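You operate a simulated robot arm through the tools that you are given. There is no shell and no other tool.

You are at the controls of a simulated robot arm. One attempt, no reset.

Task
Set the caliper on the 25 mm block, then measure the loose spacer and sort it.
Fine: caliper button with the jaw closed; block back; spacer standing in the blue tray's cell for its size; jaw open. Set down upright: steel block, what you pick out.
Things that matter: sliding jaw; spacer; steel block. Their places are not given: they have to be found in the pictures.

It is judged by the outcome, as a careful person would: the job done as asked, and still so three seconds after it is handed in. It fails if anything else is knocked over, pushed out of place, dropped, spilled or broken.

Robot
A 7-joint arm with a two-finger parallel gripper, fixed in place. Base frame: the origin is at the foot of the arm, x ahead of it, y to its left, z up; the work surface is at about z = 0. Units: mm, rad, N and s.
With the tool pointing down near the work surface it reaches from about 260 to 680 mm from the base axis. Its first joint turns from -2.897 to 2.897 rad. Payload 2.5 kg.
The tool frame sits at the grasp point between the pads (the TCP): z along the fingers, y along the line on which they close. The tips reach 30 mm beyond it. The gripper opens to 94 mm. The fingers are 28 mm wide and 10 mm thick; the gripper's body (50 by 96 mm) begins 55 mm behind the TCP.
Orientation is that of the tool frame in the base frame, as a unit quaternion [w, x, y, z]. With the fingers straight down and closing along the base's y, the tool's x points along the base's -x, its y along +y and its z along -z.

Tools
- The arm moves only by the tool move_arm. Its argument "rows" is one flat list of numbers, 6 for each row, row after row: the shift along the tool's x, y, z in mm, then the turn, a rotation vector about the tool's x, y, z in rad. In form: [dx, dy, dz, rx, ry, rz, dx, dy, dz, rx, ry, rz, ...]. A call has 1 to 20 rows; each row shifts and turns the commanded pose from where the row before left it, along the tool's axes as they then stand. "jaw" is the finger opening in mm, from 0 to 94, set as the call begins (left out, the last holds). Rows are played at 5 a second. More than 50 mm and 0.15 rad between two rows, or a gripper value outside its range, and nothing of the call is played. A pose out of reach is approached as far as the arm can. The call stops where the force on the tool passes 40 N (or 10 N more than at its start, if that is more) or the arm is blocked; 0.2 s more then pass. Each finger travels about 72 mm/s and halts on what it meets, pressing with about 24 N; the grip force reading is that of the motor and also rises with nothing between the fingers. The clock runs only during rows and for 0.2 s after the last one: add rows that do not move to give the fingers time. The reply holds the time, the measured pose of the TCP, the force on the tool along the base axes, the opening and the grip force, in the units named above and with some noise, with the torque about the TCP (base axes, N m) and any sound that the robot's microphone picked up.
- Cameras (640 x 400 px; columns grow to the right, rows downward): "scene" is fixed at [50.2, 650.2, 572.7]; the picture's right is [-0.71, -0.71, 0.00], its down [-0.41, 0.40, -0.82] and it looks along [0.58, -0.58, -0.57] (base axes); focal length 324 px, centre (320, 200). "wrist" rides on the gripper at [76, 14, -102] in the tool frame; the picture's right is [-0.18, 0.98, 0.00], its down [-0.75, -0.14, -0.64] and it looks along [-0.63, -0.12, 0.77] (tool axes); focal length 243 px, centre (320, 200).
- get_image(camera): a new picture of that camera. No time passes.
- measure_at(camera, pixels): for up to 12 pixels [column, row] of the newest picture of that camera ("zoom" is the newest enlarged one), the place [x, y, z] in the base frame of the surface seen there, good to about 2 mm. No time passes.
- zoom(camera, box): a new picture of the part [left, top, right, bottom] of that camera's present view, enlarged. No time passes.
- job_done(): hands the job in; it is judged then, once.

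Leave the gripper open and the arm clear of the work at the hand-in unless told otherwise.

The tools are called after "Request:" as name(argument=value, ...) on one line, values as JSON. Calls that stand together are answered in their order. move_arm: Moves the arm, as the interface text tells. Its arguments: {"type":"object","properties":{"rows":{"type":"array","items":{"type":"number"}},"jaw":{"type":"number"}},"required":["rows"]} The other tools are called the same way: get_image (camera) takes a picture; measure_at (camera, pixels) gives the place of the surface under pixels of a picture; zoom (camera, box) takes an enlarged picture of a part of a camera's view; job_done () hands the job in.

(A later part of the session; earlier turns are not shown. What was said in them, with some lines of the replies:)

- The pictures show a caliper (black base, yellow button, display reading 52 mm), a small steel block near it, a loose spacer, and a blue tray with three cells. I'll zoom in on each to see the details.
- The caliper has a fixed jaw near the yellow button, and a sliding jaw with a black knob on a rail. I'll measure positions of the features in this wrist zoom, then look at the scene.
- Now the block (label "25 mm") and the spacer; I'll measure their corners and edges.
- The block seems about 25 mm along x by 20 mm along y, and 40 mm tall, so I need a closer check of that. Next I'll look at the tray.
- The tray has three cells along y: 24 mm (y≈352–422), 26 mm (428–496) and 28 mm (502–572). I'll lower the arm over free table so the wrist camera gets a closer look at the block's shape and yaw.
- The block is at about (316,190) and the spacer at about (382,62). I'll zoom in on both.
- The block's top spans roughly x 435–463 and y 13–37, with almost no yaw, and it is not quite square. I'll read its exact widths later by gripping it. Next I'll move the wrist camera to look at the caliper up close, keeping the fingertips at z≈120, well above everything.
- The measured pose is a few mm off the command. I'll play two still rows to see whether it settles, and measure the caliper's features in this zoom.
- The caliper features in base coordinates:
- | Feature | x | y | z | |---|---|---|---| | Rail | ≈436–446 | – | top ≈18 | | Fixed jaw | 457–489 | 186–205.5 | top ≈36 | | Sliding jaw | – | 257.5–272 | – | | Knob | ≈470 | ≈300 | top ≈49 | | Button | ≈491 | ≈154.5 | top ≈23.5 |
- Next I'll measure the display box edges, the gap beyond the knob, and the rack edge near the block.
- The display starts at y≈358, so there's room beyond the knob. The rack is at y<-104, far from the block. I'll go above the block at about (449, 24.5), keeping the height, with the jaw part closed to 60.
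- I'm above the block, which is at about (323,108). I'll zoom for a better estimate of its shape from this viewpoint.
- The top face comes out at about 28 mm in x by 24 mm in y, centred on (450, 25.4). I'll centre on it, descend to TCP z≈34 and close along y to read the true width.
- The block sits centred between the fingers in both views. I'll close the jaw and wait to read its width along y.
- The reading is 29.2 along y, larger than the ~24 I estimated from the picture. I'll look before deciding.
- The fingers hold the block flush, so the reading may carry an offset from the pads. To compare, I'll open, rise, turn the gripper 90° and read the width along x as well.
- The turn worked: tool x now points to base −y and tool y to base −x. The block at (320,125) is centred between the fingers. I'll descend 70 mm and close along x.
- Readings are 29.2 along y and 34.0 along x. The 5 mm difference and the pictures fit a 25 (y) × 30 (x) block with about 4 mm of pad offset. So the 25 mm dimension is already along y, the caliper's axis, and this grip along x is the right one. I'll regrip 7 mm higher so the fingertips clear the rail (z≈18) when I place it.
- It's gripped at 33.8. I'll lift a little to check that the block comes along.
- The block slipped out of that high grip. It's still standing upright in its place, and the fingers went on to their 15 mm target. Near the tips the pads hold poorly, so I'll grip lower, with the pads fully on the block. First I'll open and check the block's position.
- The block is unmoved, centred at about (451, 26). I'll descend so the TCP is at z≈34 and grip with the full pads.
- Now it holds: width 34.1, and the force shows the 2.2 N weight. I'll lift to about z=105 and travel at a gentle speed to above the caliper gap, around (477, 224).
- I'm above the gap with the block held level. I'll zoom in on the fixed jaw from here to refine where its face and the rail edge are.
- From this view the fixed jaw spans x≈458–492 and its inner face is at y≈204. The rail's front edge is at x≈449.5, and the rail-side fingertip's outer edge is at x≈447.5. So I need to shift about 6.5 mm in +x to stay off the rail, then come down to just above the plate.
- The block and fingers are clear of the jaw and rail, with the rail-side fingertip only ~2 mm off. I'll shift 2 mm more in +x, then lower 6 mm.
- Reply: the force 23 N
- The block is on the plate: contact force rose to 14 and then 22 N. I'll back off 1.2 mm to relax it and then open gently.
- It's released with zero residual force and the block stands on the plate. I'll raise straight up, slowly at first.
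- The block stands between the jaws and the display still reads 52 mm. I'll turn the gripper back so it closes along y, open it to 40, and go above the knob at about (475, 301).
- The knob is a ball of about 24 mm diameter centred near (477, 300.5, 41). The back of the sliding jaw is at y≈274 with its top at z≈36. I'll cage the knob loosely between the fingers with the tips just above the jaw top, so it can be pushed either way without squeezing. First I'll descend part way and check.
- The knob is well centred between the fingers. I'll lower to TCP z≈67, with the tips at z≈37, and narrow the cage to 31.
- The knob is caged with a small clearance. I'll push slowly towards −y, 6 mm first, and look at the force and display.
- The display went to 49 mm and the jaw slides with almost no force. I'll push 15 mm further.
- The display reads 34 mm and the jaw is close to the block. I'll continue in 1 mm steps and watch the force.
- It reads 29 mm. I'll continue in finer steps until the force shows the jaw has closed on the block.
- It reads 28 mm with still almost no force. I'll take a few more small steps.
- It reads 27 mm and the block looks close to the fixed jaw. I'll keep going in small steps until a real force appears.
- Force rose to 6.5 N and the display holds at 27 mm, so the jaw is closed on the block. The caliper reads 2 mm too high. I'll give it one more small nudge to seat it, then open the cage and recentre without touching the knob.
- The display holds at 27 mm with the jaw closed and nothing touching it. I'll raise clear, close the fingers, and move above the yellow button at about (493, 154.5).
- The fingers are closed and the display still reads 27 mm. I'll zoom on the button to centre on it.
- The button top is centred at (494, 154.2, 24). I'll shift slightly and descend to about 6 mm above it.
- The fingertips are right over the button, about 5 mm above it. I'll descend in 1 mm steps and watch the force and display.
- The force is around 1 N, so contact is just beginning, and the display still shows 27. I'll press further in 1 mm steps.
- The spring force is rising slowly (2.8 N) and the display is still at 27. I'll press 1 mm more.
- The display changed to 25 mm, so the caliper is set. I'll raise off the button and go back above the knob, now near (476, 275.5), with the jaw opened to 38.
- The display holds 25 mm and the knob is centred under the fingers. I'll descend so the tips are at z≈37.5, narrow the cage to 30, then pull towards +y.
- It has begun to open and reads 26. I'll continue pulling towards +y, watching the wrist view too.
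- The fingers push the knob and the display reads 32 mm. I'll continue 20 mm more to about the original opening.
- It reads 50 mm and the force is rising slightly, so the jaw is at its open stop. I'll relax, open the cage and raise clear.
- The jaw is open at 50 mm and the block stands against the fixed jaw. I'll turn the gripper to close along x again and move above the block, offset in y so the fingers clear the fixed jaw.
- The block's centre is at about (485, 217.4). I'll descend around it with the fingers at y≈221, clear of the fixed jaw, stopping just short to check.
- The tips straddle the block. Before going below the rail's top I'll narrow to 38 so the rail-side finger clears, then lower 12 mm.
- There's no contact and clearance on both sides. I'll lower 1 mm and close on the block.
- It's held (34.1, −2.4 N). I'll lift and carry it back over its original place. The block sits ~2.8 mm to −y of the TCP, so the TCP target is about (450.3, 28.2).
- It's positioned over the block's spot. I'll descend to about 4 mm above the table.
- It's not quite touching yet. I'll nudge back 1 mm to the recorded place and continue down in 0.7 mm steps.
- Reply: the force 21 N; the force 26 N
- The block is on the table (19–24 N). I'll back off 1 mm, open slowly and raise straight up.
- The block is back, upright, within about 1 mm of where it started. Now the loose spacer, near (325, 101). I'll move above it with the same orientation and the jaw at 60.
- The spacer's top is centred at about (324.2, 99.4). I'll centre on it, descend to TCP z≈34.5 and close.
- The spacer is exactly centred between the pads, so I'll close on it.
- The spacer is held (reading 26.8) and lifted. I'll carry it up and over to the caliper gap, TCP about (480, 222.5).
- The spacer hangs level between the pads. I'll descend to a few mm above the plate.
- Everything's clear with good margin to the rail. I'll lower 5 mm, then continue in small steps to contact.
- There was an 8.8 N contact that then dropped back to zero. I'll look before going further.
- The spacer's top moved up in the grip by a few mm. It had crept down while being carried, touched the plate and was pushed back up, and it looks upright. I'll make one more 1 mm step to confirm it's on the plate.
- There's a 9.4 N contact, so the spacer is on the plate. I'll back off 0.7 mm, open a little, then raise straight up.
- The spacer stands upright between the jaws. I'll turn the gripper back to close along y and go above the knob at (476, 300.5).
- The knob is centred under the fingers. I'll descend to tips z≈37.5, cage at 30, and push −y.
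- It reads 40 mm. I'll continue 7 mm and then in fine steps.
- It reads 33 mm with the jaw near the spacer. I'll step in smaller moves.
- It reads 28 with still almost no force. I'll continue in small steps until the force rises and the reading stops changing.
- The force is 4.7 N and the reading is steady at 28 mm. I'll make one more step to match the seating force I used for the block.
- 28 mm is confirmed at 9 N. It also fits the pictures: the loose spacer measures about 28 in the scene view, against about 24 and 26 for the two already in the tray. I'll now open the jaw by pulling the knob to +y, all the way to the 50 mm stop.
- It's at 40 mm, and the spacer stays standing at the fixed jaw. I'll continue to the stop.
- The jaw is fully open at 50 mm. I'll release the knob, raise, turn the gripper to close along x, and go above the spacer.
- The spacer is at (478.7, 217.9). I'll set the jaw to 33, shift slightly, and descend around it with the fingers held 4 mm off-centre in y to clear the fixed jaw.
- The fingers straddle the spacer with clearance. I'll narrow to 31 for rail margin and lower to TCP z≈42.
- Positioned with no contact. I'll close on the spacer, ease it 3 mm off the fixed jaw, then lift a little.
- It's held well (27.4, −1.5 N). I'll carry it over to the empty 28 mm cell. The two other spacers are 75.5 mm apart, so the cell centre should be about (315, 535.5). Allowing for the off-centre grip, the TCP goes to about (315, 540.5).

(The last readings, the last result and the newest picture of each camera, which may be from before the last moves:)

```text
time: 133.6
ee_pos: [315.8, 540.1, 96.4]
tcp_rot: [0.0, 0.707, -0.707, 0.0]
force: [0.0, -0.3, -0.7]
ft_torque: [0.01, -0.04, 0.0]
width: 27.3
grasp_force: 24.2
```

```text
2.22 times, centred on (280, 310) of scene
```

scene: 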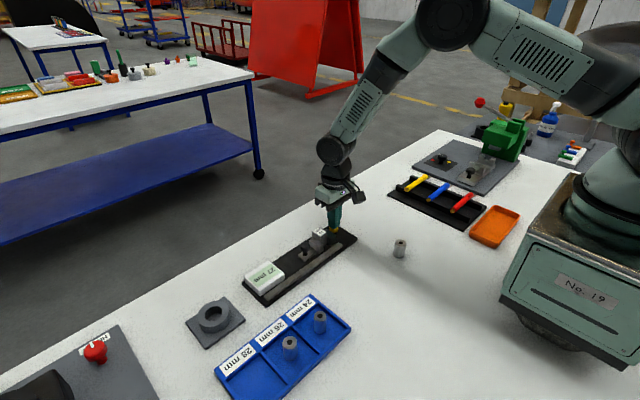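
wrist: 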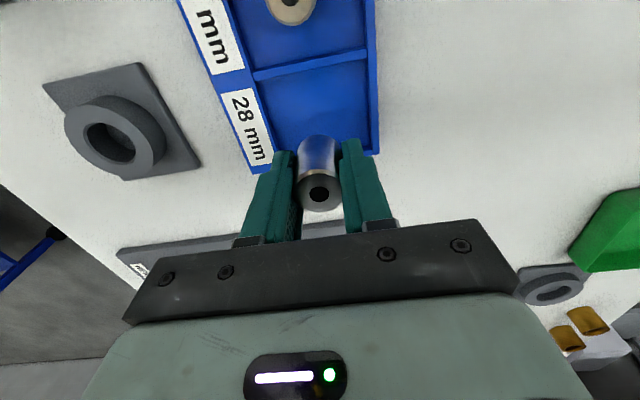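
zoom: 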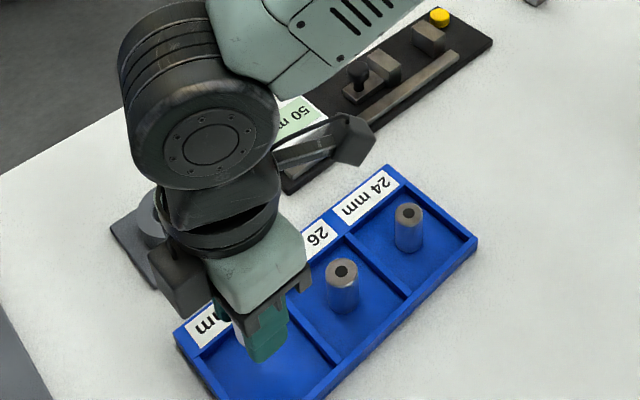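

I'm above the 28 mm cell, which spans y≈499–571 and x≈276–352, with the spacer at about (315.8, 534.8) near its middle. I'll descend to just above the floor.

Request:
move_arm(rows=[0, 0, 20, 0, 0, 0, 0, 0, 18, 0, 0, 0, 0, 0, 10, 0, 0, 0, 0, 0, 0, 0, 0, 0])

Request:
zoom(camera="wrist", box=[220, 40, 420, 220])

Request:
zoom(camera="scene", box=[190, 280, 370, 400])

```text
time: 134.6
ee_pos: [314.6, 539.8, 48.8]
tcp_rot: [0.0, -0.707, 0.707, 0.0]
force: [-0.1, -0.3, -1.4]
ft_torque: [-0.07, -0.03, 0.02]
width: 27.3
grasp_force: 23.9
```

```text
2.22 times, centred on (320, 130) of wrist
```

zoom: 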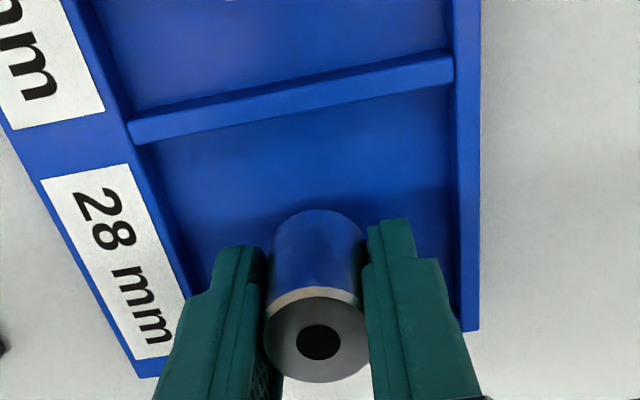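

```text
3.33 times, centred on (280, 340) of scene
```

zoom: 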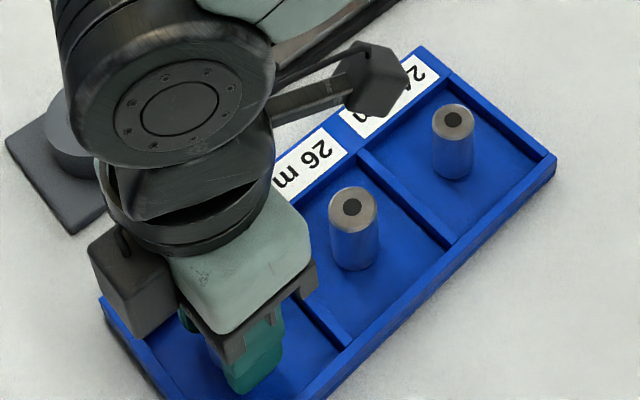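

It's well inside the cell. I'll lower in small steps until contact.

Request:
move_arm(rows=[0, 0, 2, 0, 0, 0, 0, 0, 2, 0, 0, 0, 0, 0, 1, 0, 0, 0])

Request:
move_arm(rows=[0, 0, 1, 0, 0, 0])

Request:
move_arm(rows=[0, 0, 1, 0, 0, 0])

```text
time: 135.4
ee_pos: [315.5, 540.2, 44.1]
tcp_rot: [0.001, 0.708, -0.707, -0.001]
force: [-0.1, -0.2, -0.4]
ft_torque: [0.01, -0.01, 0.0]
width: 27.6
grasp_force: 24.0
```

```text
time: 135.8
ee_pos: [315.3, 539.7, 43.4]
tcp_rot: [0.0, -0.707, 0.707, 0.0]
force: [0.5, -0.7, -0.5]
ft_torque: [-0.01, -0.02, 0.01]
width: 27.2
grasp_force: 23.2
```

```text
time: 136.2
ee_pos: [315.8, 539.5, 42.5]
tcp_rot: [0.001, 0.708, -0.707, 0.0]
force: [0.7, 0.2, 0.4]
ft_torque: [-0.03, 0.0, 0.04]
width: 27.2
grasp_force: 23.5
```

Request:
move_arm(rows=[0, 0, 1, 0, 0, 0])

Request:
move_arm(rows=[0, 0, 1, 0, 0, 0])

```text
time: 136.6
ee_pos: [315.5, 539.4, 41.2]
tcp_rot: [0.0, 0.707, -0.707, 0.001]
force: [-0.1, -0.8, -1.0]
ft_torque: [0.0, 0.02, 0.01]
width: 27.6
grasp_force: 24.3
```

```text
time: 137.0
ee_pos: [315.0, 539.3, 41.3]
tcp_rot: [0.001, -0.707, 0.707, -0.001]
force: [-0.6, -0.9, -1.4]
ft_torque: [0.0, 0.0, -0.04]
width: 27.0
grasp_force: 23.9
```

There's still only the spacer's weight, so it's not touching yet. I'll continue.

Request:
move_arm(rows=[0, 0, 0.8, 0, 0, 0])

Request:
move_arm(rows=[0, 0, 0.8, 0, 0, 0])

```text
time: 137.4
ee_pos: [315.0, 540.3, 38.4]
tcp_rot: [0.0, 0.707, -0.707, 0.0]
force: [0.6, -0.4, -0.1]
ft_torque: [0.0, 0.0, -0.03]
width: 27.1
grasp_force: 24.1
```

```text
time: 137.8
ee_pos: [314.8, 540.9, 39.0]
tcp_rot: [0.0, 0.707, -0.707, 0.0]
force: [0.6, -0.5, 0.1]
ft_torque: [0.01, -0.02, 0.03]
width: 27.3
grasp_force: 24.5
```

Request:
move_arm(rows=[0, 0, 0.8, 0, 0, 0])

Request:
zoom(camera="wrist", box=[220, 40, 420, 220])

```text
time: 138.2
ee_pos: [314.5, 539.4, 38.6]
tcp_rot: [0.0, 0.707, -0.707, 0.0]
force: [-0.3, 0.5, 1.5]
ft_torque: [0.0, -0.01, 0.01]
width: 27.4
grasp_force: 24.3
```

```text
2.22 times, centred on (320, 130) of wrist
```

zoom: 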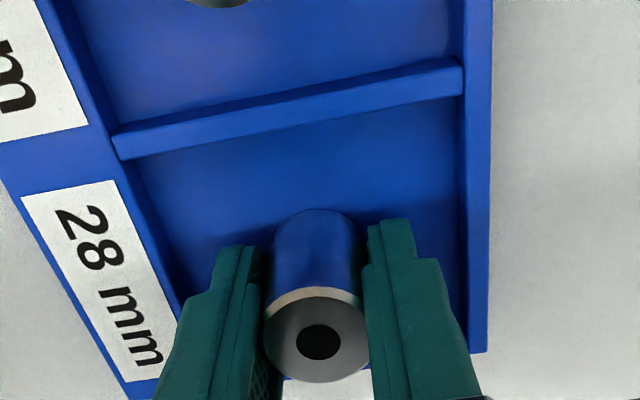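

The force is turning positive (1.5 N). One more small step will confirm it.

Request:
move_arm(rows=[0, 0, 0.8, 0, 0, 0])

```text
time: 138.6
ee_pos: [314.1, 539.9, 39.6]
tcp_rot: [0.0, -0.707, 0.707, 0.001]
force: [-1.8, -3.5, 11.4]
ft_torque: [-0.06, 0.09, 0.02]
width: 27.0
grasp_force: 24.2
```

There's contact at 11 N, so the spacer is on the cell floor. I'll back off 0.6 mm, open gently and check before leaving.

Request:
move_arm(rows=[0, 0, -0.6, 0, 0, 0, 0, 0, 0, 0, 0, 0])

Request:
move_arm(rows=[0, 0, 0, 0, 0, 0, 0, 0, 0, 0, 0, 0, 0, 0, 0, 0, 0, 0], jaw=38)

Request:
zoom(camera="wrist", box=[220, 40, 420, 220])

```text
time: 139.2
ee_pos: [315.2, 541.5, 38.1]
tcp_rot: [-0.001, 0.708, -0.707, 0.0]
force: [1.7, 2.4, 9.0]
ft_torque: [0.14, -0.01, -0.01]
width: 27.5
grasp_force: 24.2
```

```text
time: 140.0
ee_pos: [314.0, 538.7, 37.4]
tcp_rot: [0.0, -0.707, 0.707, 0.0]
force: [0.6, -0.4, 0.2]
ft_torque: [0.02, -0.02, 0.02]
width: 38.0
grasp_force: 0.0
```

```text
2.22 times, centred on (320, 130) of wrist
```

zoom: 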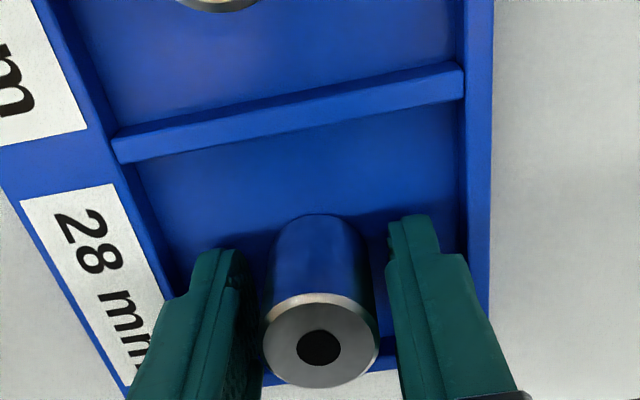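

The spacer is released and stands. I'll raise straight up and clear.

Request:
move_arm(rows=[0, 0, -4, 0, 0, 0, 0, 0, -8, 0, 0, 0, 0, 0, -15, 0, 0, 0, 0, 0, -25, 0, 0, 0, 0, 0, -35, 0, 0, 0, 0, 0, -35, 0, 0, 0, 0, 0, 0, 0, 0, 0])

Request:
get_image(camera="wrist")

Request:
zoom(camera="scene", box=[190, 220, 370, 400])

```text
time: 141.6
ee_pos: [316.4, 539.4, 159.2]
tcp_rot: [0.001, -0.707, 0.707, 0.0]
force: [1.1, 0.3, 0.5]
ft_torque: [0.0, -0.01, 0.01]
width: 38.1
grasp_force: 0.1
```

```text
taken
```

wrist: 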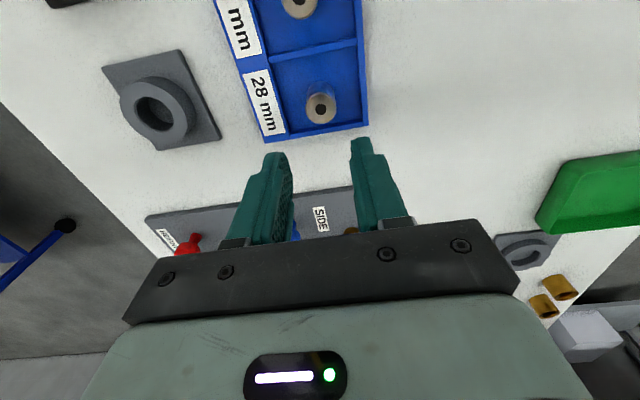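

```text
2.22 times, centred on (280, 310) of scene
```

zoom: 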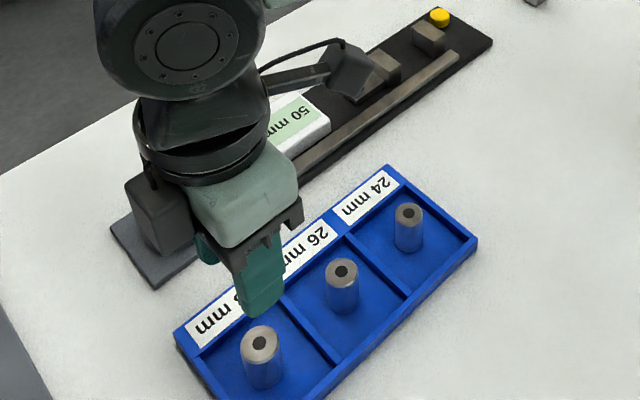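

All three spacers stand in their cells and the caliper reads 50 mm, open. I'll raise and move the arm clear to near its start place, with the gripper open.

Request:
move_arm(rows=[0, 0, -30, 0, 0, 0, 0, 0, -40, 0, 0, 0, 0, 0, -40, 0, 0, 0, 0, 0, -40, 0, 0, 0, 20, -2, 0, 0, 0, 0, 35, -4, 0, 0, 0, 0, 38, -5, 0, 0, 0, 0, 38, -5, 0, 0, 0, 0, 38, -5, 0, 0, 0, 0, 38, -5, 0, 0, 0, 0, 38, -5, 0, 0, 0, 0, 38, -5, 0, 0, 0, 0, 38, -5, 0, 0, 0, 0, 38, -4, 0, 0, 0, 0, 38, -4, 0, 0, 0, 0, 35, -3, 0, 0, 0, 0, 20, -2, 0, 0, 0, 0, 0, 0, 0, 0, 0, 0], jaw=94)

Request:
get_image(camera="scene")

Request:
zoom(camera="scene", box=[200, 180, 430, 400])

```text
time: 145.4
ee_pos: [369.1, 86.0, 309.5]
tcp_rot: [0.0, 0.707, -0.707, 0.0]
force: [-0.2, 0.1, -0.2]
ft_torque: [0.02, -0.03, -0.02]
width: 94.1
grasp_force: 0.1
```

```text
taken
```

scene: 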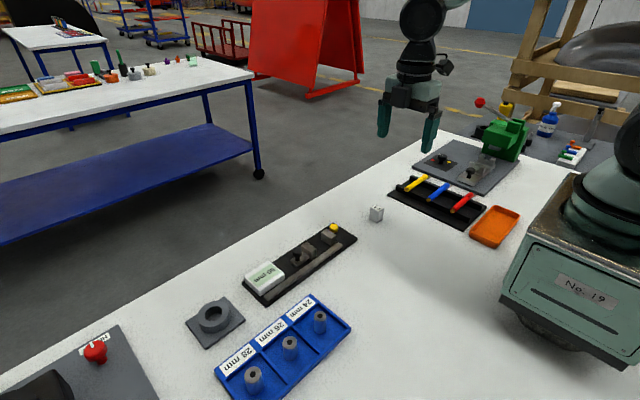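

```text
1.82 times, centred on (315, 290) of scene
```

zoom: 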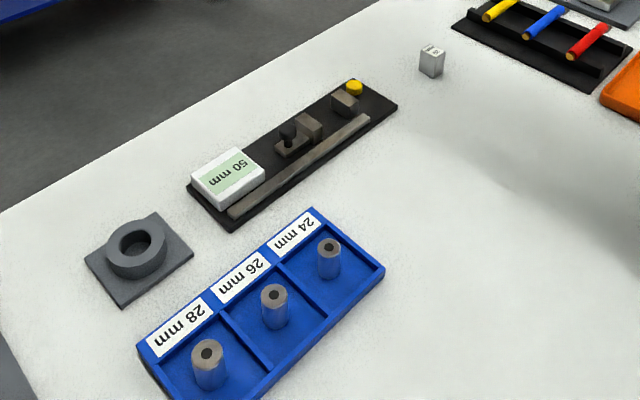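

Everything looks in place. As a last check I'll measure the block, the three spacers and the caliper parts.

Request:
measure_at(camera="scene", pixels=[[377, 210], [254, 374], [290, 342], [320, 316], [333, 227], [265, 273]])

Request:
zoom(camera="scene", box=[350, 190, 430, 270])

Request:
zoom(camera="scene", box=[210, 290, 350, 400])

```text
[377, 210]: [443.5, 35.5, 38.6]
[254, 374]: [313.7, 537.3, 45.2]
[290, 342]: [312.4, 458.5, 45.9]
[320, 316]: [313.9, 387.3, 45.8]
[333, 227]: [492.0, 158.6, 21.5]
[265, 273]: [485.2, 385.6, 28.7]
```

```text
5.00 times, centred on (390, 230) of scene
```

zoom: 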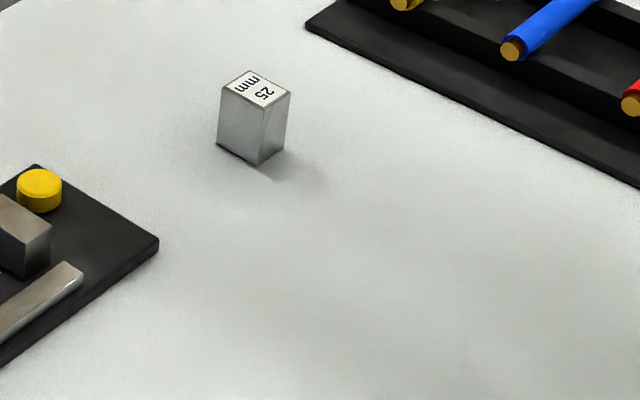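

```text
3.64 times, centred on (280, 345) of scene
```

zoom: 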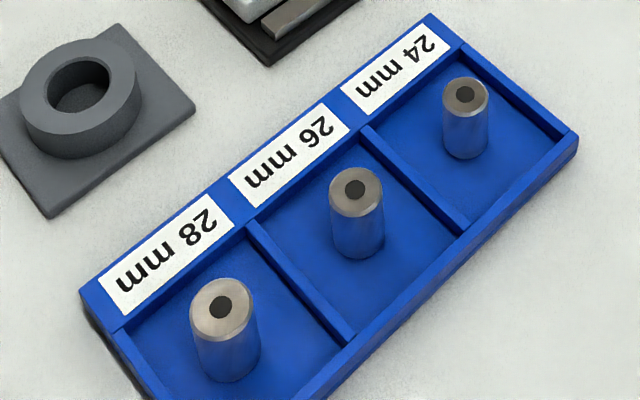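

The block matches its original picture position, and the caliper hasn't moved and is open at 50 mm. The spacer stands in the 28 mm cell and is visibly a bit larger than its 26 mm neighbour. The gripper is open and the arm is clear, so I'm handing in.

Request:
job_done()

```text
The job is handed in.
```

The job is done and handed in: the spacer measured 28 mm and stands upright in the blue tray's 28 mm cell. The hand-in reply gave no verdict, so I don't know yet how it was judged.

- **Caliper setting:** I closed the jaw on the 25 mm side of the block, where the display read 27 mm. Pressing the button with the jaw closed changed it to 25 mm.
- **Block:** It is back upright within about 1 mm of where it started. My first grip on it slipped on lifting, but it stayed standing.
- **Spacer:** The 28 mm reading held steady as I pressed the jaw to about 9 N. In the scene picture the spacer also looks larger than the 26 mm one in the next cell.
- **At hand-in:** The sliding jaw is open, with the display at 50 mm. The gripper is open, the arm is clear, and nothing else appeared moved in the final pictures.
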